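You operate a simulated robot arm through the tools that you are given. There is no shell and no other tool. Be economical: measure what you need, move in short steps, check, and stop when the job is done.

You run a simulated robot arm. Do the job below in one go: nothing can be reset, and whatever is moved stays where it is left.

Task
Stack the small brown carton marked "No. 57" from the top of the grey bench on top of the small brown carton labelled "No. 26". Then put the blue pack on the top of the grey bench away on the low board of the steel table. Then take the green tray on the top of the grey bench and put it away on the green bench top. Then take the grey holed box on the top of the grey bench and put it away on the top of the dry box. Then fetch the thick cell marked "No. 95" from the top of the grey bench and set it on the top of the dry box. Then take the blue cell from the right shelf of the grey bench and leave it on the blue sheet on the top of the grey bench. Then stack the heat sink that says "65" from the top of the grey bench on top of the heat sink labelled "62". Then put one of the thin cells from the top of the steel table on the top of the dry box. The order counts. Set down upright: thick cell.

It is judged by the outcome, as a careful person would: the job done as asked, and still so three seconds after it is handed in. It fails if anything else is knocked over, pushed out of place, dropped, spilled or broken. Flat cloth is picked up by pressing the open fingertips on it (5 to 10 N) and closing them slowly along it; thin cloth reads only 2 to 8 mm in the jaws.

Robot
A 7-joint arm with a three-finger gripper on a trunk, on a base that drives. Base frame: it is fixed to the floor where the robot stands at the start and does not move with it; the origin is under the middle of the robot, x ahead of it, y to its left, z up; the surface under the hand at the start is at about z = 780. Readings come in mm, rad, newtons and seconds.
With the tool pointing down near the work surface it reaches from about 500 to 940 mm from the robot's upright axis, wherever it stands. Its first joint turns from -2.897 to 2.897 rad. Places, roughly: blue cell [750, 750, 1250]; blue pack [750, -500, 750]; blue sheet [750, 750, 750]; green bench top [2900, 3800, 700]; green tray [500, -750, 750]; grey holed box (8x5x5 cm) [700, 300, 800]; heat sink [750, 750, 750]; low board of the steel table [2700, -800, 200]; small brown carton [500, -250, 750]; thick cell [500, 500, 750]; thin cell [2750, -750, 750]; top of the dry box [900, 1300, 1400]. Payload 2.69 kg.
The tool frame sits at the grasp point between the pads (the TCP): z along the fingers, y along the line on which they close. The tips reach 29 mm beyond it. The gripper opens to 120 mm. The gripper's body begins 78 mm behind the TCP.
Orientation is told as [roll, pitch, yaw] about the base's x, y, z axes, in that order, counted from this pose: with the fingers straight down and closing along the base's y, the tool's x points along the base's -x, its y along +y and its z along -z.

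Tools
- The arm moves only by the tool drive_tool. Its argument "targets" is a list of rows, each a list of 7 numbers: the shift along the tool's x, y, z in m, then the turn, a rotation vector about the tool's x, y, z in rad, then the opening, from 0 (shut) to 1 (fully open). In form: [[x, y, z, ax, ay, az, gripper], ...]. A call has 1 to 12 rows; each row shifts and turns the commanded pose from where the row before left it, along the tool's axes as they then stand. A row lasts 0.2 s, in which the tool goes at most 50 mm and 0.15 rad; a call with a longer step from one row to the next is refused whole, and so is a gripper value outside its range. Where a pose cannot be reached the arm comes as near as it can. A force on the tool above 40 N (or 10 N above the force at the start of the call, whichever is more), or a blocked arm, ends the call early, and 0.2 s more pass. The fingers move at their own pace and stop on an object; they squeeze with about 34 N. The grip force told is the motor's: it shows also when the fingers shut on nothing. Time passes only in rows, and 0.2 s behind the last, so rows that do not move let the fingers close. The reply holds the time, the measured pose of the TCP, the force on the tool along the base axes, the opening and the grip force, in the units named above and with some noise, with the torque about the TCP (base axes, N m) and any sound that the robot's microphone picked up.
- Cameras (640 x 400 px; columns grow to the right, rows downward): "scene" is now at [239.5, 22.6, 1323.1]; the picture's right is [0.27, -0.96, 0.00], its down [-0.60, -0.17, -0.78] and it looks along [0.75, 0.21, -0.63] (base axes); focal length 214 px, centre (320, 200). "wrist" rides on the gripper at [63, 0, -104] in the tool frame; the picture's right is [0.01, 1.00, 0.00], its down [-0.83, 0.00, -0.56] and it looks along [-0.56, 0.00, 0.83] (tool axes); focal length 275 px, centre (320, 200). There is no depth. A picture from a camera that has moved, and an enlarged one, comes with that camera's place and axes in the base frame and with its lens.
- snapshot(camera): a new picture of that camera. The clock stands still meanwhile.
- move_column(by): slides the trunk up (or, below 0, down) by that many mm; the arm and the scene camera ride with it, the base frame stays. It gives what a move gives, with no picture.
- base_move(legs): drives the robot by 1 to 6 legs, each [ahead, left, turn to the left] in mm, mm and rad, along the robot's own axes; the way and the turn of a leg run together, so that a leg with both is an arc; at most 1500 mm and 3.142 rad a leg. The arm and the cameras ride along, it lands a little off, and it stops where it bumps. It gives what a move gives.
- pan_tilt(pan, tilt): turns the head with the scene camera to pan (to the left, within 1.501 rad either way) and tilt (down, from -0.506 to 1.204), counted from straight ahead of the robot. It gives what a move gives.
- enlarge(camera, box): a new picture of the part [left, top, right, bottom] of that camera's present view, enlarged. The clock stands still meanwhile.
- sign_off(): hands the job in; it is judged then, once.

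Work in short steps. Places have to be worked out from the pictures, the camera data and where the tool is seen: move nearer, look again, correct. Check each grasp and each placing, and mend what went wrong. You have 483 turns and 216 pictures in all, those below and enlarged ones among them. Open the gripper and draw the arm clear of the work before you hand the job in, unless the task says otherwise; then end with one line.

The tools are called after "Call:" as a command line: name --pt "numbers of a row" for each row, then --argument value for the rest, lists and objects as JSON in quotes. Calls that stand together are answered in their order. drive_tool: Moves the arm, as the interface text tells. Its arguments: {"type":"object","properties":{"targets":{"type":"array"}},"required":["targets"]} The other tools are called the same way: move_column (by) slides the trunk up or down; base_move (legs) drives the base; pan_tilt (pan, tilt) turns the head that bears the scene camera; snapshot (camera) takes a picture; enlarge (camera, box) takes an enlarged picture of a part of a camera's view; sign_off () hands the job in.

At the start:

```text
time: 0.0
tcp_pos: [476.1, 262.1, 1000.3]
tcp_rot: [0.001, 0.001, 0.002]
contact_force: [0.3, -0.3, 0.8]
moment: [-0.03, 0.01, -0.01]
width: 120.1
grasp_force: 0.1
trunk travel left (down, up): [-575.0, 38.0]
robot x, y, heading: [1.0, 3.9, -0.003]
head pan, tilt: [0.271, 0.677]
```

scene: 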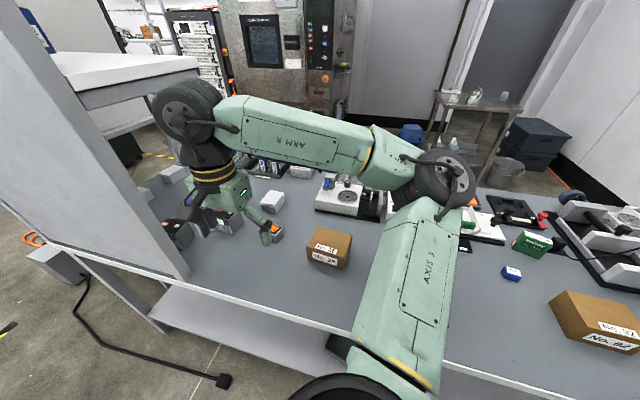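
wrist: 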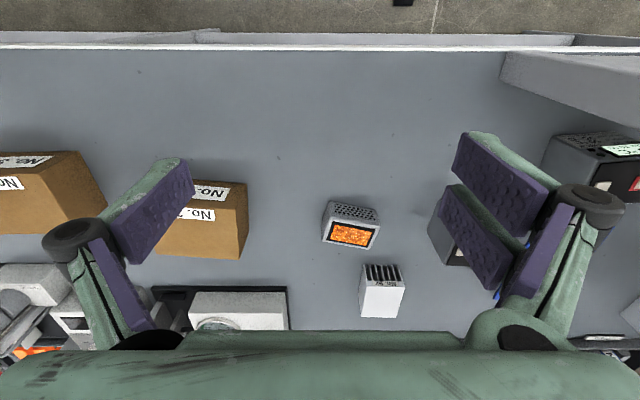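

I start by surveying the bench: the scene camera looks right first.

Call:
pan_tilt --pan -0.6 --tilt 0.7

Call:
snapshot --camera "scene"

Call:
pan_tilt --pan 1.0 --tilt 0.5

Call:
snapshot --camera "scene"

```text
time: 1.2
tcp_pos: [476.7, 262.8, 999.7]
tcp_rot: [0.0, 0.0, -0.001]
contact_force: [-0.5, 0.0, 0.1]
moment: [0.0, 0.0, -0.01]
width: 120.0
grasp_force: 0.1
trunk travel left (down, up): [-575.0, 38.0]
robot x, y, heading: [0.6, 0.8, -0.005]
head pan, tilt: [-0.6, 0.7]
```

```text
213 pictures are left
camera scene: at [226.9, -48.3, 1321.2], right [-0.56, -0.83, 0.0], down [-0.53, 0.36, -0.76], along [0.63, -0.43, -0.64], focal length 214 px, centre (320, 200)
```

scene: 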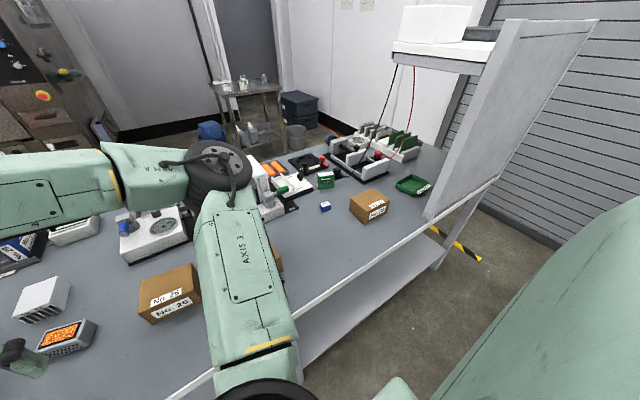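

```text
time: 2.9
tcp_pos: [476.8, 262.0, 999.0]
tcp_rot: [0.001, 0.0, 0.001]
contact_force: [-0.7, 0.0, -0.7]
moment: [0.01, -0.01, -0.02]
width: 120.0
grasp_force: 0.1
trunk travel left (down, up): [-575.0, 38.0]
robot x, y, heading: [4.0, 0.9, -0.002]
head pan, tilt: [1.0, 0.499]
```

```text
212 pictures are left
camera scene: at [206.0, 76.1, 1338.9], right [0.84, -0.54, 0.0], down [-0.26, -0.4, -0.88], along [0.47, 0.74, -0.48], focal length 214 px, centre (320, 200)
```

scene: 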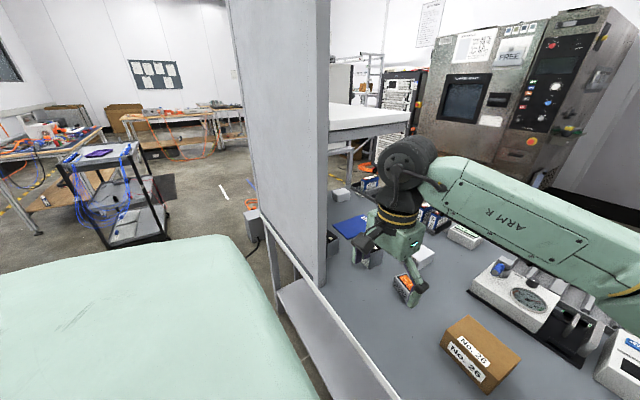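

Three cartons seem present; I look with enlargements to read labels and see the right and left halves.

Call:
pan_tilt --pan -0.6 --tilt 0.7

Call:
enlarge --camera "scene" --box '[240, 100, 480, 250]'

Call:
enlarge --camera "wrist" --box '[0, 130, 320, 330]'

Call:
pan_tilt --pan -0.2 --tilt 1.0

Call:
snapshot --camera "scene"

```text
time: 4.5
tcp_pos: [477.0, 261.5, 1000.4]
tcp_rot: [0.0, 0.0, 0.001]
contact_force: [-0.2, 0.3, 0.0]
moment: [0.02, 0.01, -0.02]
width: 120.1
grasp_force: 0.1
trunk travel left (down, up): [-575.0, 38.0]
robot x, y, heading: [-5.0, -0.1, 0.0]
head pan, tilt: [-0.6, 0.7]
```

```text
2.67 times, centred on (360, 175) of scene
camera zoom: at [226.9, -48.4, 1321.2], right [-0.56, -0.83, 0.0], down [-0.53, 0.36, -0.77], along [0.63, -0.43, -0.64], focal length 572 px, centre (213, 267)
```

zoom: 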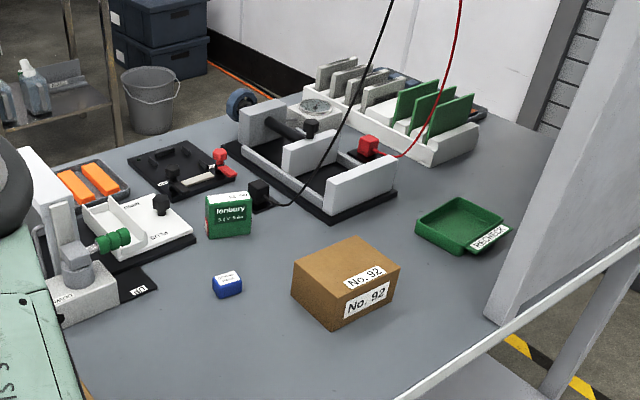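

```text
2.00 times, centred on (160, 230) of wrist
camera zoom: at [413.6, 261.6, 1104.3], right [-0.01, 1.0, 0.0], down [0.83, 0.0, 0.56], along [0.56, 0.0, -0.83], focal length 551 px, centre (640, 140)
```

zoom: 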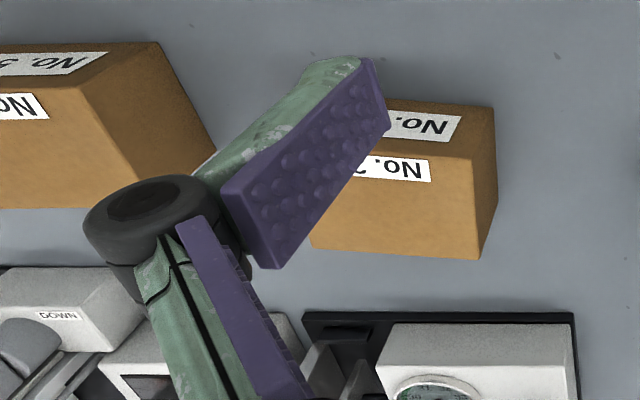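

```text
time: 5.4
tcp_pos: [475.7, 261.3, 1000.4]
tcp_rot: [0.001, -0.001, 0.001]
contact_force: [0.3, 0.3, 0.8]
moment: [0.0, -0.01, 0.0]
width: 119.6
grasp_force: 0.1
trunk travel left (down, up): [-575.0, 38.0]
robot x, y, heading: [1.0, 3.4, -0.003]
head pan, tilt: [-0.201, 1.0]
```

```text
209 pictures are left
camera scene: at [225.1, -14.3, 1297.8], right [-0.2, -0.98, 0.0], down [-0.82, 0.17, -0.54], along [0.53, -0.11, -0.84], focal length 214 px, centre (320, 200)
```

scene: 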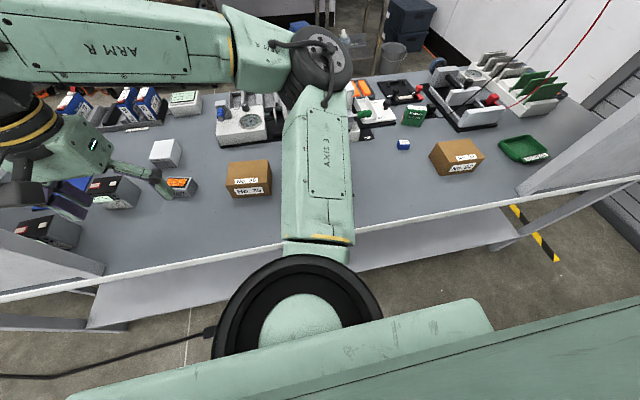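

Carton 57 is the hidden one, about (590, -60). I bring the wrist camera over it.

Call:
drive_tool --pt "-0.005 -0.045 0 0 0 0 1" --pt "-0.005 -0.045 0 0 0 0 1" --pt "-0.005 -0.045 0 0 0 0 1" --pt "-0.005 -0.045 0 0 0 0 1" --pt "-0.005 -0.045 0 0 0 0 1" --pt "0 -0.045 0 0 0 0 1" --pt "0 0 0 0 0 0 1"

Call:
snapshot --camera "wrist"

Call:
snapshot --camera "scene"

```text
time: 7.0
tcp_pos: [499.2, -7.7, 1000.6]
tcp_rot: [0.0, 0.0, 0.003]
contact_force: [0.1, 0.7, 1.1]
moment: [0.02, -0.02, -0.03]
width: 120.0
grasp_force: 0.1
trunk travel left (down, up): [-575.0, 38.0]
robot x, y, heading: [-2.1, 1.6, 0.001]
head pan, tilt: [-0.201, 1.0]
```

```text
208 pictures are left
camera wrist: at [437.2, -7.9, 1104.3], right [-0.01, 1.0, 0.0], down [0.83, 0.0, 0.56], along [0.56, 0.0, -0.83], focal length 275 px, centre (320, 200)
```

wrist: 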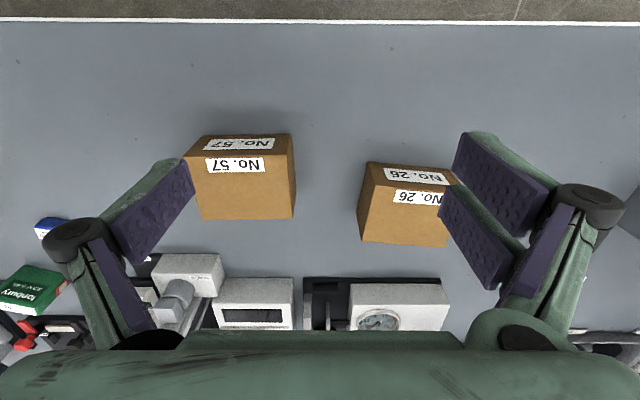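

```text
207 pictures are left
camera scene: at [225.1, -14.2, 1297.8], right [-0.2, -0.98, 0.0], down [-0.82, 0.17, -0.54], along [0.53, -0.11, -0.84], focal length 214 px, centre (320, 200)
```

scene: 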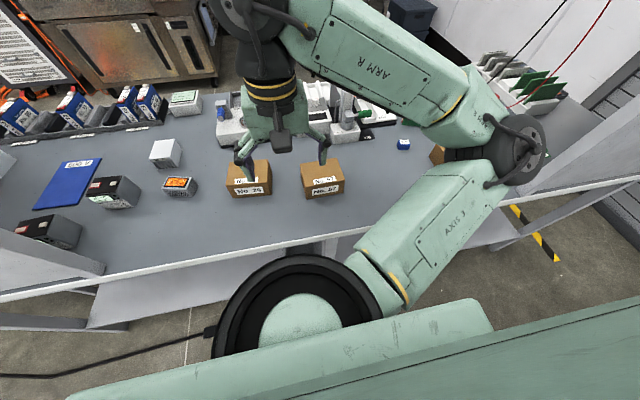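

57 seems about 108 (y) × 72 (x) × 77 tall, centred near (595,-100), yaw ~0; 26 centred near (632,105) with yaw about -0.1. I go above 57 and turn the gripper 90° to grip across x.

Call:
drive_tool --pt "-0.04 -0.04 0 0 0 0 1" --pt "-0.04 -0.04 0 0 0 0 1" --pt "-0.016 -0.012 0 0 0 0 1" --pt "0 0 0 0 0 -0.1475 1" --pt "0 0 0 0 0 -0.1475 1" --pt "0 0 0 0 0 -0.1475 1" --pt "0 0 0 0 0 -0.1475 1" --pt "0 0 0 0 0 -0.1475 1" --pt "0 0 0 0 0 -0.1475 1" --pt "0 0 0 0 0 -0.1475 1" --pt "0 0 0 0 0 -0.1475 1" --pt "0 0 0 0 0 -0.1475 1"

Call:
drive_tool --pt "0 0 0 0 0 -0.122 1" --pt "0 0 0 0 0 -0.121 1" --pt "0 0 0 0 0 0 1"

Call:
snapshot --camera "wrist"

Call:
snapshot --camera "scene"

```text
refused: row 1 steps farther than a row can; nothing moved
```

```text
time: 7.8
tcp_pos: [499.7, -7.5, 999.8]
tcp_rot: [0.0, 0.0, 0.244]
contact_force: [0.4, -0.1, 0.2]
moment: [0.03, 0.01, 0.01]
width: 120.0
grasp_force: 0.1
trunk travel left (down, up): [-575.0, 38.0]
robot x, y, heading: [1.0, 0.1, 0.003]
head pan, tilt: [-0.201, 1.0]
```

```text
206 pictures are left
camera wrist: at [439.9, -23.1, 1104.1], right [-0.25, 0.97, 0.0], down [0.81, 0.2, 0.56], along [0.54, 0.14, -0.83], focal length 275 px, centre (320, 200)
```

wrist: 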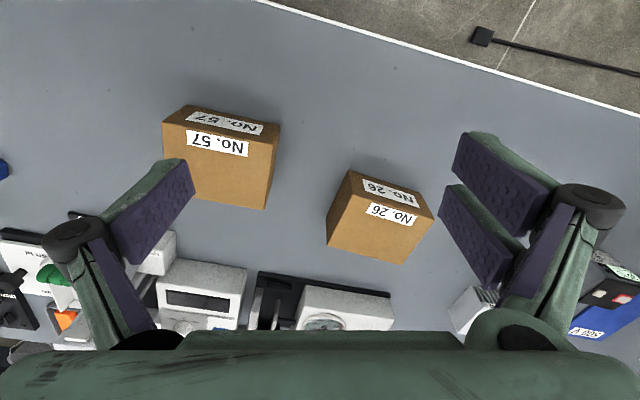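

```text
205 pictures are left
camera scene: at [225.1, -14.3, 1297.8], right [-0.2, -0.98, 0.0], down [-0.82, 0.17, -0.54], along [0.53, -0.11, -0.84], focal length 214 px, centre (320, 200)
```

scene: 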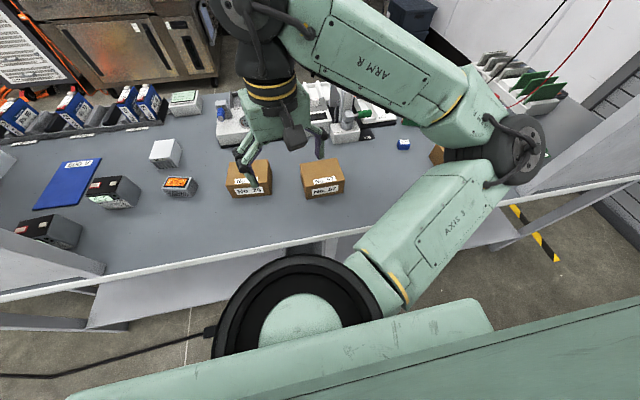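

That rotated 0.244 (useful view). Now translate over 57 and complete the turn.

Call:
drive_tool --pt "-0.0237 -0.0373 0 0 0 0 1" --pt "-0.0237 -0.0373 0 0 0 0 1" --pt "-0.0237 -0.0373 0 0 0 0 1" --pt "0 0 0 0 0 -0.1475 1" --pt "0 0 0 0 0 -0.1475 1" --pt "0 0 0 0 0 -0.1475 1" --pt "0 0 0 0 0 -0.1475 1" --pt "0 0 0 0 0 -0.1475 1" --pt "0 0 0 0 0 -0.1475 1" --pt "0 0 0 0 0 -0.1475 1" --pt "0 0 0 0 0 -0.1475 1" --pt "0 0 0 0 0 -0.1475 1"

Call:
snapshot --camera "wrist"

Call:
snapshot --camera "scene"

```text
time: 10.4
tcp_pos: [478.8, 74.5, 968.2]
tcp_rot: [0.001, 0.001, 1.569]
contact_force: [0.0, 0.2, -0.5]
moment: [-0.04, -0.02, -0.01]
width: 120.1
grasp_force: 0.1
out of reach, approached as far as the arm can: row 7, 8, 9, 10, 11, 12
trunk travel left (down, up): [-575.0, 38.0]
robot x, y, heading: [-3.6, -0.7, 0.003]
head pan, tilt: [-0.201, 1.0]
```

```text
204 pictures are left
camera wrist: at [478.4, 11.2, 1073.7], right [-1.0, 0.0, 0.0], down [0.0, 0.83, 0.56], along [0.0, 0.56, -0.83], focal length 275 px, centre (320, 200)
```

wrist: 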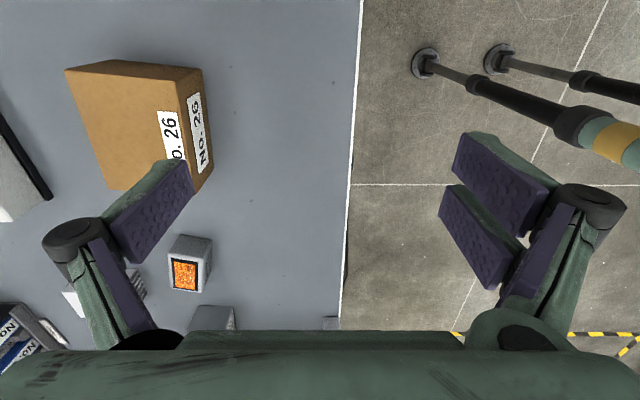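

```text
203 pictures are left
camera scene: at [225.0, -14.1, 1297.8], right [-0.2, -0.98, 0.0], down [-0.82, 0.17, -0.54], along [0.53, -0.11, -0.84], focal length 214 px, centre (320, 200)
```

scene: 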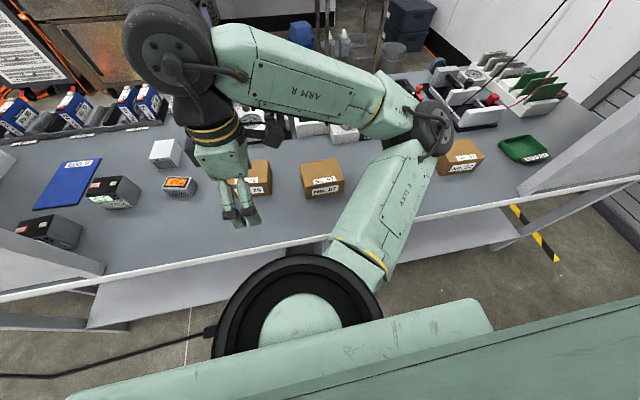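

Yaw +90° is out of joint range here; I turn the other way, toward yaw -90°.

Call:
drive_tool --pt "0 0 0 0 0 0.1475 1" --pt "0 0 0 0 0 0.1475 1" --pt "0 0 0 0 0 0.1475 1" --pt "0 0 0 0 0 0.1475 1" --pt "0 0 0 0 0 0.1475 1" --pt "0 0 0 0 0 0.1475 1" --pt "0 0 0 0 0 0.1475 1" --pt "0 0 0 0 0 0.1475 1" --pt "0 0 0 0 0 0.1475 1" --pt "0 0 0 0 0 0.1475 1" --pt "0 0 0 0 0 0.1475 1"

```text
time: 12.8
tcp_pos: [478.2, 73.8, 970.3]
tcp_rot: [0.0, 0.0, -0.054]
contact_force: [-0.2, 0.1, 0.5]
moment: [-0.04, -0.04, -0.03]
width: 119.9
grasp_force: 0.0
trunk travel left (down, up): [-575.0, 38.0]
robot x, y, heading: [-0.6, 1.7, -0.004]
head pan, tilt: [-0.201, 1.0]
```

Now move above 57 first, then rotate negative.

Call:
drive_tool --pt "-0.0252 -0.0336 -0.006 0 0 0 1" --pt "-0.0252 -0.0336 -0.006 0 0 0 1" --pt "-0.0252 -0.0336 -0.006 0 0 0 1" --pt "-0.0252 -0.0336 -0.006 0 0 0 1" --pt "-0.0252 -0.0336 -0.006 0 0 0 1" --pt "0 0 0 0 0 0.1475 1" --pt "0 0 0 0 0 0.1475 1" --pt "0 0 0 0 0 0.1475 1" --pt "0 0 0 0 0 0.1475 1" --pt "0 0 0 0 0 0.1475 1" --pt "0 0 0 0 0 0.1475 1"

Call:
drive_tool --pt "0 0 0 0 0 0.1475 1" --pt "0 0 0 0 0 0.1475 1" --pt "0 0 0 0 0 0.1475 1" --pt "0 0 0 0 0 0.1475 1" --pt "0 0 0 0 0 0.042 1" --pt "0 0 0 0 0 0 1"

Call:
snapshot --camera "wrist"

Call:
snapshot --camera "scene"

```text
time: 15.2
tcp_pos: [594.4, -97.9, 999.7]
tcp_rot: [-0.002, 0.002, -0.94]
contact_force: [0.9, -0.6, -0.5]
moment: [-0.01, 0.03, 0.03]
width: 119.9
grasp_force: 0.0
trunk travel left (down, up): [-575.0, 38.0]
robot x, y, heading: [1.3, 2.5, 0.001]
head pan, tilt: [-0.201, 1.0]
```

```text
time: 16.6
tcp_pos: [595.7, -99.9, 1000.4]
tcp_rot: [0.0, 0.0, -1.569]
contact_force: [0.2, -0.2, 0.5]
moment: [0.01, 0.04, 0.02]
width: 119.9
grasp_force: 0.0
trunk travel left (down, up): [-575.0, 38.0]
robot x, y, heading: [-0.8, 0.5, -0.004]
head pan, tilt: [-0.201, 1.0]
```

```text
202 pictures are left
camera wrist: at [595.6, -36.8, 1103.6], right [1.0, 0.01, 0.0], down [0.01, -0.83, 0.56], along [0.0, -0.56, -0.83], focal length 275 px, centre (320, 200)
```

wrist: 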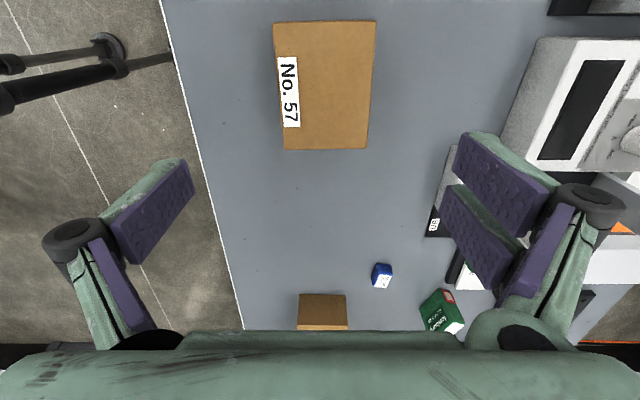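

```text
201 pictures are left
camera scene: at [225.1, -14.3, 1297.8], right [-0.2, -0.98, 0.0], down [-0.82, 0.17, -0.54], along [0.53, -0.11, -0.84], focal length 214 px, centre (320, 200)
```

scene: 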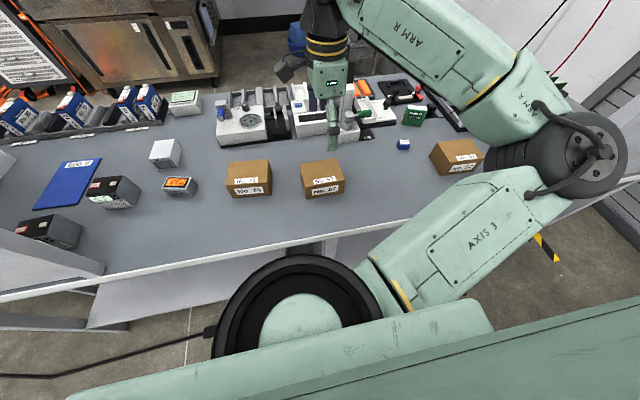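

Gripper is now across x at 57. 57's top spans x 561–640, y -42…-144. I descend to about z=828.

Call:
drive_tool --pt "0.005 0.004 0.04 0 0 0 1" --pt "0 0 0.045 0 0 0 1" --pt "0 0 0.045 0 0 0 1" --pt "0 0 0.022 0 0 0 1" --pt "0 0 0.02 0 0 0 1" --pt "0 0 0 0 0 0 1"

Call:
snapshot --camera "wrist"

Call:
snapshot --camera "scene"

```text
time: 18.0
tcp_pos: [599.5, -94.2, 827.5]
tcp_rot: [0.001, 0.001, -1.57]
contact_force: [0.0, -0.2, -0.4]
moment: [0.01, 0.02, -0.01]
width: 120.2
grasp_force: 0.0
trunk travel left (down, up): [-575.0, 38.0]
robot x, y, heading: [-1.8, 2.1, -0.002]
head pan, tilt: [-0.201, 1.0]
```

```text
200 pictures are left
camera wrist: at [599.7, -30.5, 932.1], right [1.0, 0.01, 0.0], down [0.01, -0.83, 0.56], along [0.0, -0.56, -0.83], focal length 275 px, centre (320, 200)
```

wrist: 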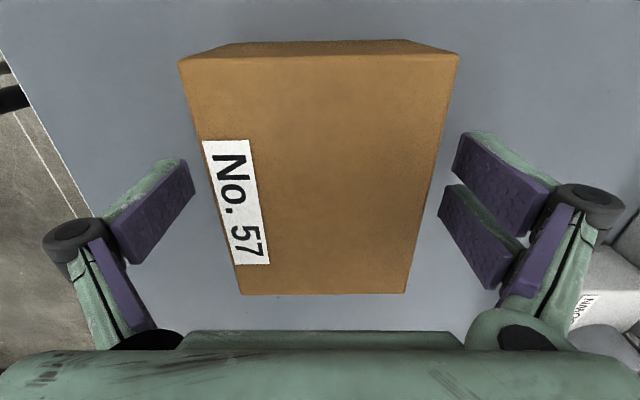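

```text
199 pictures are left
camera scene: at [225.1, -14.3, 1297.8], right [-0.2, -0.98, 0.0], down [-0.82, 0.17, -0.54], along [0.53, -0.11, -0.84], focal length 214 px, centre (320, 200)
```

scene: 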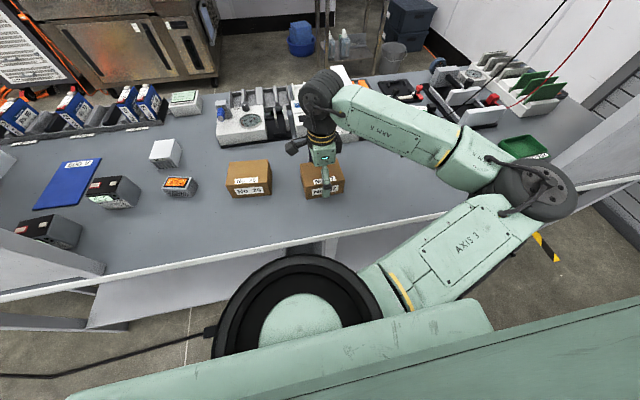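

Top actually at z≈841 (height ~61), width ~80. Well centred; I lower 6 mm and close.

Call:
drive_tool --pt "-0.002 0.001 0.006 0 0 0 1" --pt "0 0 0 0 0 0 0.5" --pt "0 0 0 0 0 0 0.3" --pt "0 0 0 0 0 0 0.3" --pt "0 0 0 0 0 0 0.3" --pt "0 0 0 0 0 0 0.3"

```text
time: 19.4
tcp_pos: [601.7, -95.9, 822.6]
tcp_rot: [-0.001, 0.0, -1.567]
contact_force: [1.1, 0.0, 1.7]
moment: [0.0, 0.15, 0.15]
width: 85.0
grasp_force: 33.9
trunk travel left (down, up): [-575.0, 38.0]
robot x, y, heading: [-1.8, -0.9, 0.005]
head pan, tilt: [-0.201, 1.0]
```

Gripped at 85 mm. I lift 110 mm and take an enlarged scene view of 26 to fix its pose.

Call:
drive_tool --pt "0 0 -0.03 0 0 0 0.3" --pt "0 0 -0.04 0 0 0 0.3" --pt "0 0 -0.04 0 0 0 0.3" --pt "0 0 0 0 0 0 0.3"

Call:
enlarge --camera "scene" --box '[200, 120, 360, 220]'

```text
time: 20.4
tcp_pos: [599.9, -96.7, 929.8]
tcp_rot: [0.002, -0.001, -1.568]
contact_force: [-0.4, -0.9, -2.6]
moment: [-0.01, 0.01, -0.01]
width: 84.5
grasp_force: 34.1
trunk travel left (down, up): [-575.0, 38.0]
robot x, y, heading: [-1.6, -0.2, 0.0]
head pan, tilt: [-0.201, 1.0]
```

```text
4.00 times, centred on (280, 170) of scene
camera zoom: at [225.2, -14.3, 1297.7], right [-0.2, -0.98, 0.0], down [-0.82, 0.17, -0.54], along [0.53, -0.11, -0.84], focal length 858 px, centre (480, 320)
```

zoom: 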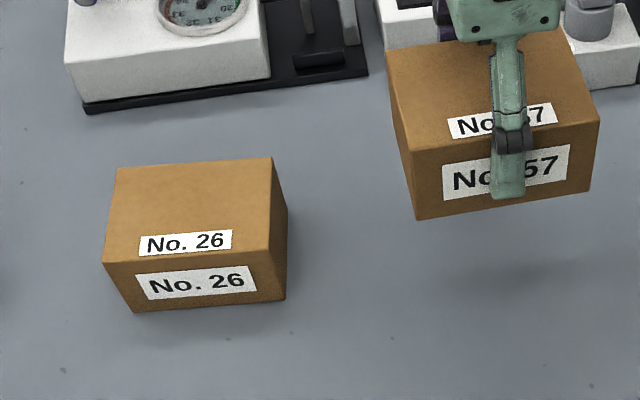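

26: centre ≈ (643,105), yaw ≈ -0.095, top z≈ 840. I carry 57 over it with the same yaw and start down.

Call:
drive_tool --pt "0.04 0.0086 0 0 0 0 0.3" --pt "0.04 0.0086 0 0 0 0 0.3" --pt "0.04 0.0086 0 0 0 0 0.3" --pt "0.04 0.0086 0 0 0 0 0.3" --pt "0.041 0.0086 0 0 0 0 0.3" --pt "0 0 0 0 0 0.095 0.3" --pt "0 0 0.02 0 0 0 0.3" --pt "0 0 0.01 0 0 0 0.3" --pt "0 0 0 0 0 0 0.3"

Call:
enlarge --camera "scene" --box '[170, 100, 330, 200]'

```text
time: 22.4
tcp_pos: [642.7, 104.7, 901.8]
tcp_rot: [0.0, 0.0, -1.663]
contact_force: [-0.1, -0.6, -2.1]
moment: [0.01, 0.04, -0.03]
width: 84.8
grasp_force: 34.2
trunk travel left (down, up): [-575.0, 38.0]
robot x, y, heading: [-1.1, 3.9, 0.001]
head pan, tilt: [-0.201, 1.0]
```

```text
4.00 times, centred on (250, 150) of scene
camera zoom: at [225.2, -14.3, 1297.7], right [-0.2, -0.98, 0.0], down [-0.82, 0.17, -0.54], along [0.53, -0.11, -0.84], focal length 858 px, centre (600, 400)
```

zoom: 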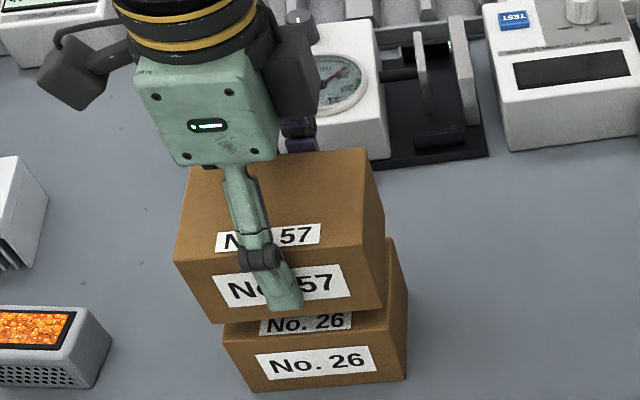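

57 is aligned over 26 within a few mm. I lower in small steps until contact.

Call:
drive_tool --pt "0 0 0.006 0 0 0 0.3" --pt "0 0 0.004 0 0 0 0.3" --pt "0 0 0.002 0 0 0 0.3" --pt "0 0 0.002 0 0 0 0.3" --pt "0 0 0 0 0 0 0.3"

```text
time: 23.6
tcp_pos: [642.7, 103.6, 887.0]
tcp_rot: [-0.001, -0.001, -1.663]
contact_force: [0.5, 0.3, -2.3]
moment: [-0.02, -0.01, -0.02]
width: 84.8
grasp_force: 33.6
trunk travel left (down, up): [-575.0, 38.0]
robot x, y, heading: [0.9, 0.5, -0.002]
head pan, tilt: [-0.201, 1.0]
```

No contact yet; continue.

Call:
drive_tool --pt "0 0 0.0015 0 0 0 0.3" --pt "0 0 0.0015 0 0 0 0.3" --pt "0 0 0 0 0 0 0.3"

Call:
drive_tool --pt "0 0 0.0015 0 0 0 0.3" --pt "0 0 0.001 0 0 0 0.3" --pt "0 0 0 0 0 0 0.3"

```text
time: 24.4
tcp_pos: [643.1, 104.8, 884.4]
tcp_rot: [0.0, 0.0, -1.664]
contact_force: [-0.2, -0.6, 0.7]
moment: [0.01, 0.02, 0.04]
width: 84.9
grasp_force: 34.0
trunk travel left (down, up): [-575.0, 38.0]
robot x, y, heading: [3.7, 1.5, -0.002]
head pan, tilt: [-0.201, 1.0]
```

```text
time: 25.2
tcp_pos: [642.2, 103.9, 883.8]
tcp_rot: [0.007, 0.001, -1.664]
contact_force: [3.4, -3.4, 26.1]
moment: [-0.32, -0.11, 0.26]
width: 84.9
grasp_force: 34.3
trunk travel left (down, up): [-575.0, 38.0]
robot x, y, heading: [2.5, -1.0, -0.002]
head pan, tilt: [-0.201, 1.0]
```

Firm contact at z≈884. Back off 1 mm and release, then rise.

Call:
drive_tool --pt "0 0 -0.0012 0 0 0 0.3" --pt "0 0 0 0 0 0 0.75" --pt "0 0 0 0 0 0 1" --pt "0 0 0 0 0 0 1" --pt "0 0 -0.02 0 0 0 1" --pt "0 0 -0.04 0 0 0 1" --pt "0 0 -0.04 0 0 0 1" --pt "0 0 -0.04 0 0 0 1" --pt "0 0 0 0 0 0 1"

Call:
snapshot --camera "scene"

Call:
snapshot --camera "wrist"

```text
time: 27.2
tcp_pos: [641.5, 105.3, 1021.2]
tcp_rot: [0.0, 0.001, -1.664]
contact_force: [-0.9, 0.3, -0.1]
moment: [0.0, 0.03, -0.02]
width: 120.1
grasp_force: 0.1
trunk travel left (down, up): [-575.0, 38.0]
robot x, y, heading: [0.0, 3.6, -0.0]
head pan, tilt: [-0.201, 1.0]
```

```text
196 pictures are left
camera scene: at [225.1, -14.3, 1297.8], right [-0.2, -0.98, 0.0], down [-0.82, 0.17, -0.54], along [0.53, -0.11, -0.84], focal length 214 px, centre (320, 200)
```

scene: 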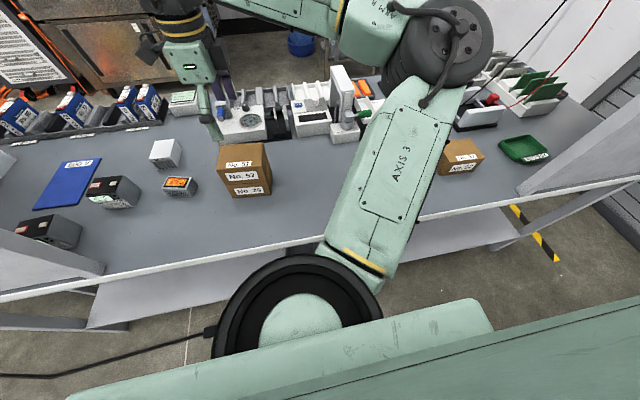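

```text
195 pictures are left
camera wrist: at [647.3, 168.4, 1126.3], right [1.0, -0.09, 0.0], down [-0.07, -0.83, 0.56], along [-0.05, -0.55, -0.83], focal length 275 px, centre (320, 200)
```

wrist: 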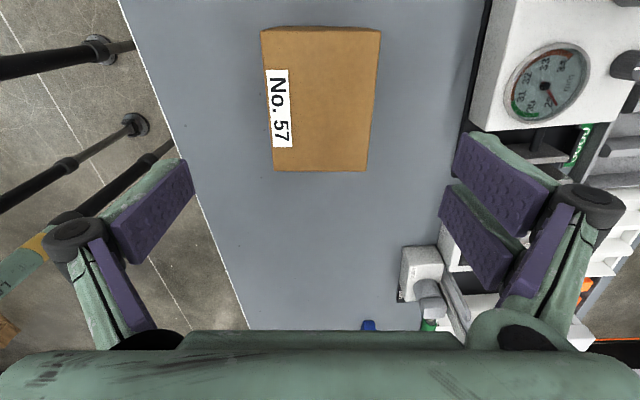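

57 sits neatly on 26. Next the blue pack near (705,-400): I move the wrist camera to view it.

Call:
drive_tool --pt "0 0 0 0 0 -0.094 1" --pt "-0.043 0.006 0 0 0 0 1" --pt "-0.043 0.006 0 0 0 0 1" --pt "-0.043 0.006 0 0 0 0 1" --pt "-0.043 0.006 0 0 0 0 1" --pt "-0.043 0.006 0 0 0 0 1" --pt "-0.043 0.006 0 0 0 0 1" --pt "-0.043 0.006 0 0 0 0 1" --pt "-0.043 0.007 0 0 0 0 1" --pt "0 0 0 0 0 0 1"

Call:
snapshot --camera "wrist"

Call:
pan_tilt --pan -0.5 --tilt 0.75

Call:
snapshot --camera "scene"

```text
time: 29.4
tcp_pos: [690.7, -241.0, 1023.8]
tcp_rot: [-0.001, 0.001, -1.571]
contact_force: [0.0, -0.1, 0.0]
moment: [0.0, 0.02, 0.02]
width: 120.2
grasp_force: 0.1
trunk travel left (down, up): [-575.0, 38.0]
robot x, y, heading: [1.3, 0.6, -0.003]
head pan, tilt: [-0.201, 1.0]
```

```text
194 pictures are left
camera wrist: at [690.8, -178.1, 1128.2], right [1.0, 0.01, 0.0], down [0.01, -0.83, 0.56], along [0.0, -0.56, -0.83], focal length 275 px, centre (320, 200)
```

wrist: 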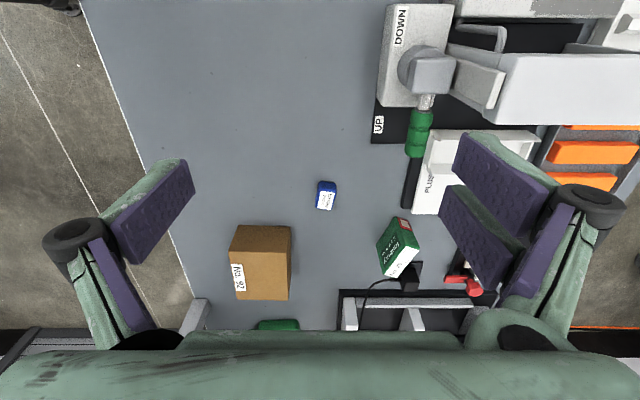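

```text
time: 30.2
tcp_pos: [690.9, -240.5, 1024.1]
tcp_rot: [0.0, 0.001, -1.567]
contact_force: [-0.1, -0.3, 1.0]
moment: [0.02, 0.02, 0.02]
width: 120.0
grasp_force: 0.0
trunk travel left (down, up): [-575.0, 38.0]
robot x, y, heading: [-2.2, -0.9, -0.0]
head pan, tilt: [-0.499, 0.75]
```

```text
193 pictures are left
camera scene: at [229.6, -40.0, 1316.9], right [-0.48, -0.88, 0.0], down [-0.6, 0.33, -0.73], along [0.64, -0.35, -0.68], focal length 214 px, centre (320, 200)
```

scene: 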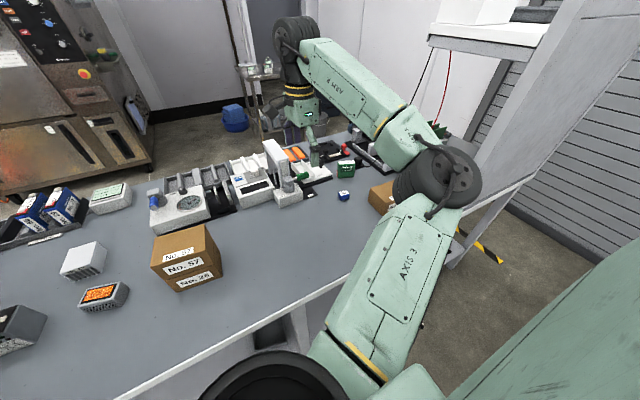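

The blue pack is at about (699,-391). An enlarged view to see its size and yaw.

Call:
enlarge --camera "wrist" --box '[270, 160, 398, 240]'

```text
5.00 times, centred on (334, 200) of wrist
camera zoom: at [690.8, -177.6, 1128.2], right [1.0, 0.01, 0.0], down [0.01, -0.83, 0.56], along [0.0, -0.56, -0.83], focal length 1376 px, centre (250, 200)
```

zoom: 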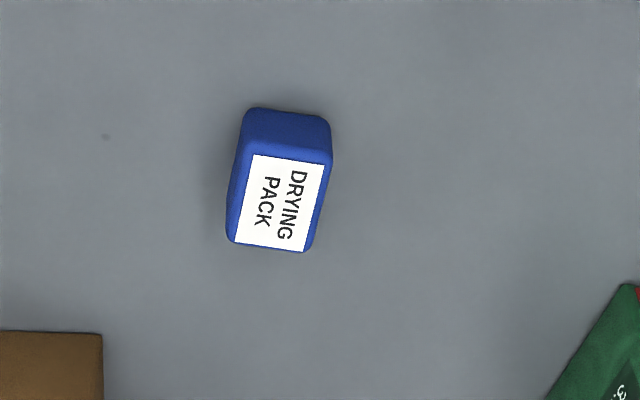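

It's a "DRYING PACK", ~24×30×20 mm, centre ≈ (699,-397), turned -0.19. I move over it and descend partly.

Call:
drive_tool --pt "-0.04 0.002 0 0 0 0.1 1" --pt "-0.04 0.006 0 0 0 0.087 1" --pt "-0.04 0.01 0 0 0 0 1" --pt "-0.0345 0.009 0 0 0 0 1" --pt "0 0 0.04 0 0 0 0.7" --pt "0 0 0.04 0 0 0 0.7" --pt "0 0 0.04 0 0 0 0.7" --pt "0 0 0 0 0 0 0.7"

Call:
snapshot --camera "wrist"

```text
time: 32.0
tcp_pos: [699.2, -398.0, 901.8]
tcp_rot: [0.0, 0.0, -1.755]
contact_force: [0.9, -0.1, 0.6]
moment: [-0.01, 0.02, 0.0]
width: 83.8
grasp_force: 0.0
trunk travel left (down, up): [-575.0, 38.0]
robot x, y, heading: [-2.8, -0.0, -0.003]
head pan, tilt: [-0.499, 0.75]
```

```text
191 pictures are left
camera wrist: at [711.7, -335.0, 1006.6], right [0.98, -0.18, 0.0], down [-0.15, -0.82, 0.56], along [-0.1, -0.55, -0.83], focal length 275 px, centre (320, 200)
```

wrist: 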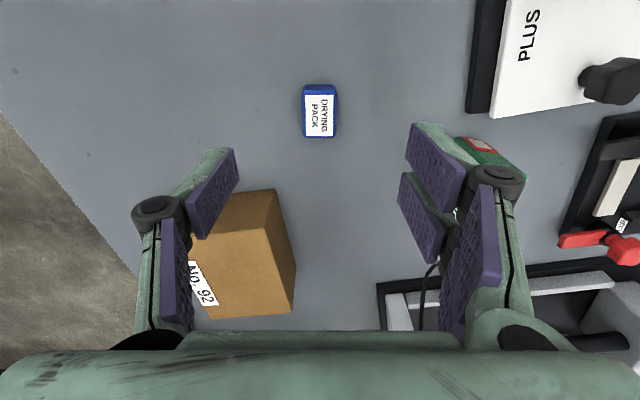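

Centred over the pack. I narrow the opening and descend to z≈814.

Call:
drive_tool --pt "0 0 0 0 0 0 0.42" --pt "0 0 0.03 0 0 0 0.42" --pt "0 0 0.03 0 0 0 0.42" --pt "0 0 0.02 0 0 0 0.42" --pt "0 0 0.006 0 0 0 0.42" --pt "0 0 0 0 0 0 0.42"

Call:
snapshot --camera "wrist"

```text
time: 33.4
tcp_pos: [701.9, -396.5, 815.8]
tcp_rot: [0.0, -0.001, -1.755]
contact_force: [-0.2, 0.9, 0.3]
moment: [0.03, -0.01, -0.02]
width: 50.3
grasp_force: 0.1
trunk travel left (down, up): [-575.0, 38.0]
robot x, y, heading: [-0.2, -0.1, 0.0]
head pan, tilt: [-0.499, 0.75]
```

```text
190 pictures are left
camera wrist: at [712.3, -334.9, 920.6], right [0.98, -0.18, 0.0], down [-0.15, -0.82, 0.56], along [-0.1, -0.55, -0.83], focal length 275 px, centre (320, 200)
```

wrist: 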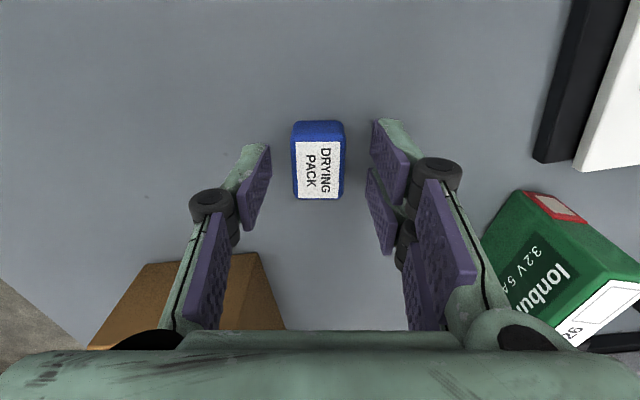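

Aligned; close on the pack.

Call:
drive_tool --pt "0 0 0.002 0 0 0 0.42" --pt "0 0 0 0 0 0 0.25" --pt "0 0 0 0 0 0 0.1" --pt "0 0 0 0 0 0 0.1" --pt "0 0 0 0 0 0 0.1" --pt "0 0 -0.02 0 0 0 0.1" --pt "0 0 -0.04 0 0 0 0.1" --pt "0 0 -0.04 0 0 0 0.1" --pt "0 0 -0.04 0 0 0 0.1" --pt "0 0 -0.04 0 0 0 0.1" --pt "0 0 0 0 0 0 0.1"

Call:
snapshot --camera "wrist"

```text
time: 35.8
tcp_pos: [702.7, -396.0, 997.5]
tcp_rot: [0.0, -0.001, -1.757]
contact_force: [0.0, 0.5, -0.2]
moment: [-0.01, 0.0, 0.06]
width: 25.0
grasp_force: 34.1
trunk travel left (down, up): [-575.0, 38.0]
robot x, y, heading: [-1.3, 1.0, -0.0]
head pan, tilt: [-0.499, 0.75]
```

```text
189 pictures are left
camera wrist: at [713.9, -334.4, 1101.3], right [0.98, -0.18, 0.0], down [-0.15, -0.82, 0.56], along [-0.1, -0.55, -0.83], focal length 275 px, centre (320, 200)
```

wrist: 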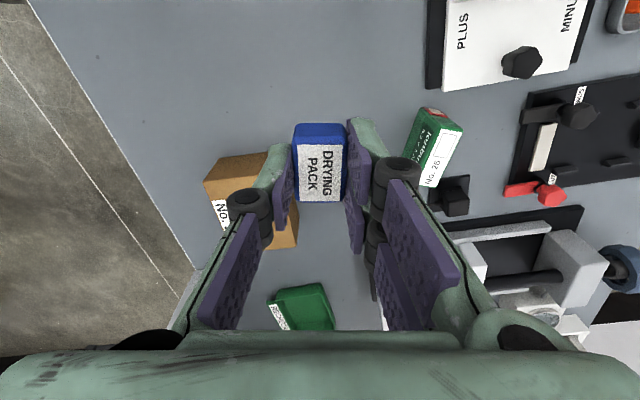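

Pack held. Now I survey the room for a driving route: look right and left at low tilt.

Call:
pan_tilt --pan -1.4 --tilt 0.35

Call:
snapshot --camera "scene"

Call:
pan_tilt --pan -0.3 --tilt 0.2

Call:
snapshot --camera "scene"

Call:
pan_tilt --pan 0.5 --tilt 0.2

Call:
snapshot --camera "scene"

Call:
pan_tilt --pan 1.4 --tilt 0.35

Call:
snapshot --camera "scene"

```text
time: 37.0
tcp_pos: [702.9, -397.4, 996.4]
tcp_rot: [-0.001, 0.0, -1.756]
contact_force: [-0.5, -0.2, 0.2]
moment: [0.01, 0.01, 0.02]
width: 24.8
grasp_force: 33.4
trunk travel left (down, up): [-575.0, 38.0]
robot x, y, heading: [-1.7, 0.4, -0.002]
head pan, tilt: [-1.4, 0.351]
```

```text
188 pictures are left
camera scene: at [172.7, -92.1, 1352.5], right [-0.99, -0.17, 0.0], down [-0.06, 0.34, -0.94], along [0.16, -0.93, -0.34], focal length 214 px, centre (320, 200)
```

scene: 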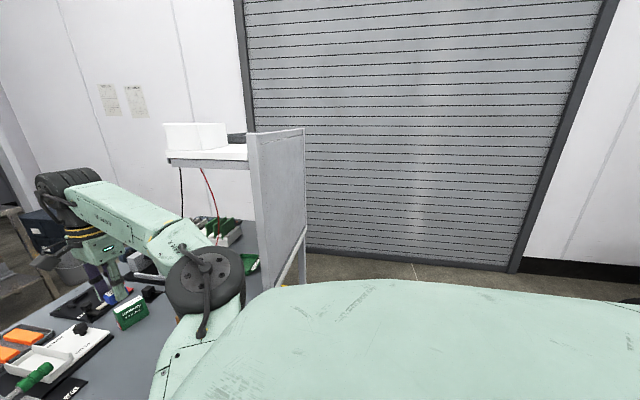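

```text
time: 38.3
tcp_pos: [703.0, -397.2, 996.3]
tcp_rot: [0.0, 0.0, -1.756]
contact_force: [0.6, 0.2, 0.1]
moment: [0.01, 0.05, 0.01]
width: 24.9
grasp_force: 33.2
trunk travel left (down, up): [-575.0, 38.0]
robot x, y, heading: [-0.7, -0.4, 0.001]
head pan, tilt: [-0.3, 0.201]
```

```text
187 pictures are left
camera scene: at [245.8, -28.0, 1366.5], right [-0.3, -0.96, 0.0], down [-0.19, 0.06, -0.98], along [0.94, -0.29, -0.2], focal length 214 px, centre (320, 200)
```

scene: 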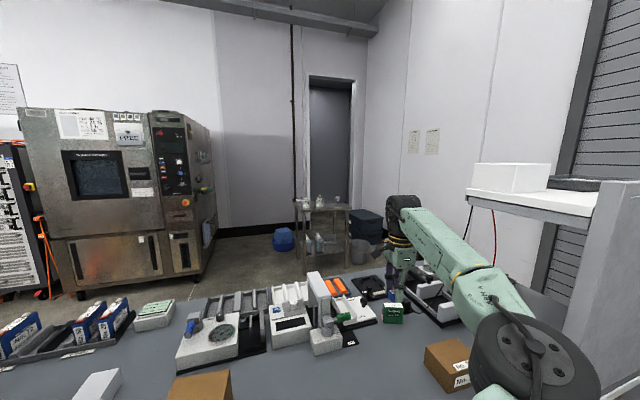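

```text
time: 39.5
tcp_pos: [702.3, -395.8, 996.5]
tcp_rot: [0.001, 0.0, -1.757]
contact_force: [0.6, 0.2, -0.3]
moment: [-0.02, 0.04, -0.01]
width: 24.6
grasp_force: 34.0
trunk travel left (down, up): [-575.0, 38.0]
robot x, y, heading: [3.0, -0.4, 0.001]
head pan, tilt: [0.499, 0.201]
```

```text
186 pictures are left
camera scene: at [238.7, 44.1, 1366.6], right [0.48, -0.88, 0.0], down [-0.18, -0.1, -0.98], along [0.86, 0.47, -0.2], focal length 214 px, centre (320, 200)
```

scene: 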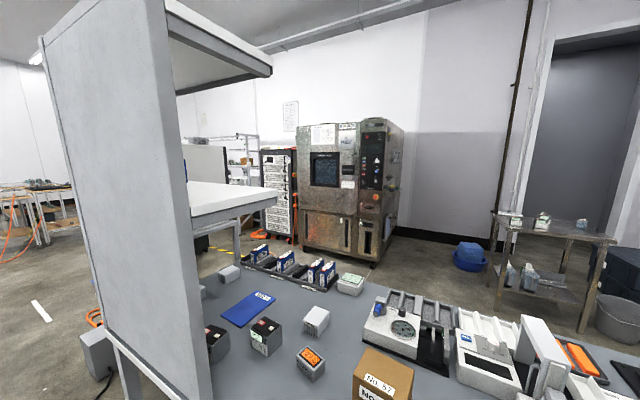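

```text
time: 40.6
tcp_pos: [701.9, -396.6, 996.7]
tcp_rot: [0.001, -0.001, -1.755]
contact_force: [-0.1, -0.8, 0.0]
moment: [0.01, -0.02, 0.01]
width: 24.7
grasp_force: 34.4
trunk travel left (down, up): [-575.0, 38.0]
robot x, y, heading: [2.7, -0.9, -0.0]
head pan, tilt: [1.4, 0.351]
```

```text
185 pictures are left
camera scene: at [172.7, 91.3, 1352.6], right [0.99, -0.17, 0.0], down [-0.06, -0.34, -0.94], along [0.16, 0.93, -0.34], focal length 214 px, centre (320, 200)
```

scene: 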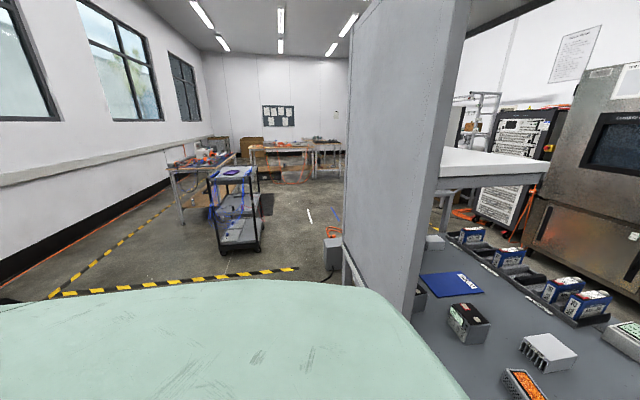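

Right side looks passable: bench end panel near y=-700, shutter wall near y≈-2050. I back off 350 mm first, then tuck the arm.

Call:
base_move --legs '[[-400, 0, 0]]'

Call:
drive_tool --pt "0.04 -0.015 -0.02 0 0 -0.15 0.1" --pt "0.04 -0.015 0 0 0 -0.15 0.1" --pt "0.04 -0.015 0 0 0 -0.15 0.1" --pt "0.04 -0.015 0 0 0 -0.15 0.1" --pt "0.035 -0.025 0 0 0 -0.15 0.1" --pt "0.03 -0.03 0 0 0 -0.15 0.1" --pt "0 0 0 0 0 0 0.1"

Call:
pan_tilt --pan -1.0 --tilt 0.5

Call:
snapshot --camera "scene"

```text
time: 43.1
tcp_pos: [299.5, -398.7, 996.2]
tcp_rot: [0.0, -0.001, -1.761]
contact_force: [0.1, 0.1, 0.1]
moment: [0.0, -0.03, -0.04]
width: 24.9
grasp_force: 34.4
trunk travel left (down, up): [-575.0, 38.0]
robot x, y, heading: [-403.8, -0.2, -0.008]
head pan, tilt: [1.4, 0.351]
```

```text
time: 44.8
tcp_pos: [156.3, -211.6, 1016.5]
tcp_rot: [0.001, 0.001, -0.861]
contact_force: [-0.6, -0.2, 0.1]
moment: [-0.04, 0.02, -0.01]
width: 24.7
grasp_force: 33.6
trunk travel left (down, up): [-575.0, 38.0]
robot x, y, heading: [-401.9, 1.7, -0.005]
head pan, tilt: [1.4, 0.351]
```

```text
time: 47.0
tcp_pos: [156.3, -212.4, 1015.4]
tcp_rot: [-0.002, -0.001, -0.861]
contact_force: [0.2, -0.2, 0.5]
moment: [0.02, -0.01, 0.0]
width: 24.8
grasp_force: 33.7
trunk travel left (down, up): [-575.0, 38.0]
robot x, y, heading: [-402.4, 4.4, -0.003]
head pan, tilt: [-1.0, 0.499]
```

```text
184 pictures are left
camera scene: at [-196.2, -77.0, 1338.9], right [-0.84, -0.54, 0.0], down [-0.26, 0.4, -0.88], along [0.47, -0.74, -0.48], focal length 214 px, centre (320, 200)
```

scene: 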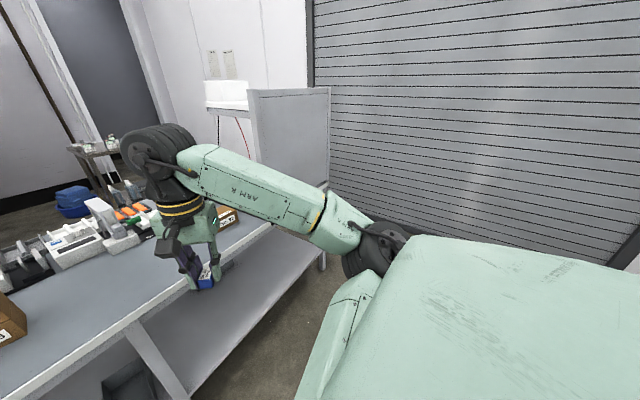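

Floor to the right looks clear. I drive sideways to y≈-1380 and look ahead.

Call:
base_move --legs '[[0, -1380, 0]]'

Call:
pan_tilt --pan 0.2 --tilt 0.45

Call:
snapshot --camera "scene"

```text
time: 57.8
tcp_pos: [148.9, -1588.7, 1016.5]
tcp_rot: [0.0, -0.001, -0.861]
contact_force: [-0.1, -0.3, 0.3]
moment: [0.01, -0.01, -0.03]
width: 25.0
grasp_force: 34.1
trunk travel left (down, up): [-575.0, 38.0]
robot x, y, heading: [-409.2, -1375.9, -0.004]
head pan, tilt: [-1.0, 0.499]
```

```text
time: 59.2
tcp_pos: [149.8, -1587.8, 1016.1]
tcp_rot: [0.001, -0.001, -0.86]
contact_force: [1.0, -0.4, -0.9]
moment: [0.03, -0.01, -0.02]
width: 24.8
grasp_force: 33.7
trunk travel left (down, up): [-575.0, 38.0]
robot x, y, heading: [-406.7, -1373.6, -0.007]
head pan, tilt: [0.201, 0.45]
```

```text
183 pictures are left
camera scene: at [-161.8, -1358.8, 1343.3], right [0.19, -0.98, 0.0], down [-0.43, -0.08, -0.9], along [0.88, 0.17, -0.44], focal length 214 px, centre (320, 200)
```

scene: 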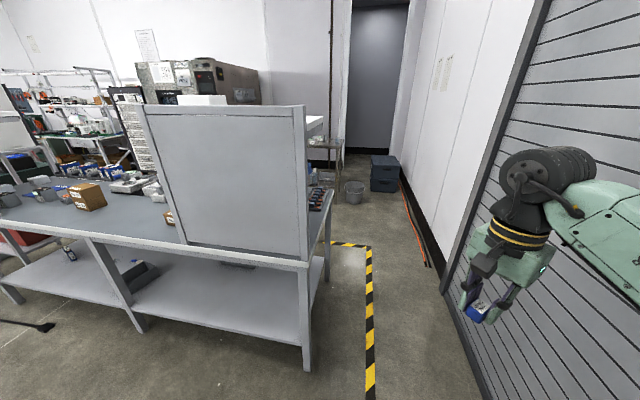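

The bench's right end is actually near y=-1180, so the corridor is ~860 mm wide (to the wall at -2040). I swing the arm to the left so the elbow doesn't protrude to the right.

Call:
drive_tool --pt "0.0372 0.0232 0 0 0 0 0.1" --pt "0.0372 0.0232 0 0 0 0 0.1" --pt "0.0372 0.0232 0 0 0 0 0.1" --pt "0.0372 0.0232 0 0 0 0 0.1" --pt "0.0372 0.0232 0 0 0 0 0.1" --pt "0.0372 0.0232 0 0 0 0 0.1" --pt "0.0372 0.0232 0 0 0 0 0.1" --pt "0.0372 0.0232 0 0 0 0 0.1" --pt "0.0372 0.0232 0 0 0 0 0.1" --pt "0 0 0 0 0 0 0.1"

Call:
pan_tilt --pan -0.6 --tilt 0.8

Call:
snapshot --camera "scene"

```text
time: 61.4
tcp_pos: [87.7, -1196.7, 1015.9]
tcp_rot: [-0.001, 0.001, -0.861]
contact_force: [0.0, -0.9, -1.1]
moment: [-0.02, -0.02, 0.0]
width: 24.7
grasp_force: 34.1
trunk travel left (down, up): [-575.0, 38.0]
robot x, y, heading: [-413.3, -1377.7, -0.007]
head pan, tilt: [0.201, 0.45]
```

```text
time: 62.5
tcp_pos: [88.9, -1197.6, 1015.6]
tcp_rot: [0.0, 0.0, -0.862]
contact_force: [0.5, 0.0, -0.4]
moment: [0.02, 0.02, -0.01]
width: 24.8
grasp_force: 34.3
trunk travel left (down, up): [-575.0, 38.0]
robot x, y, heading: [-407.8, -1375.5, -0.005]
head pan, tilt: [-0.6, 0.799]
```

```text
182 pictures are left
camera scene: at [-185.6, -1422.4, 1312.9], right [-0.57, -0.82, 0.0], down [-0.59, 0.41, -0.7], along [0.57, -0.4, -0.72], focal length 214 px, centre (320, 200)
```

scene: 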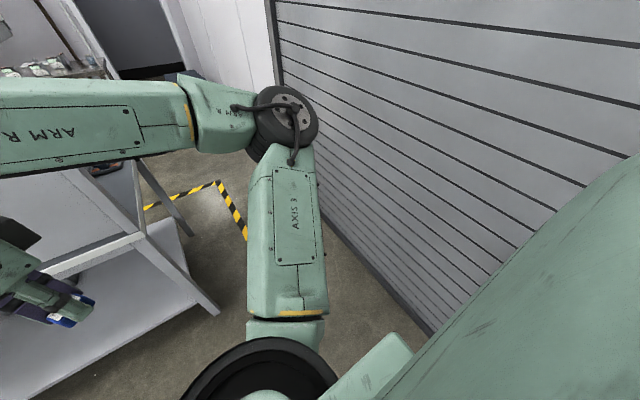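

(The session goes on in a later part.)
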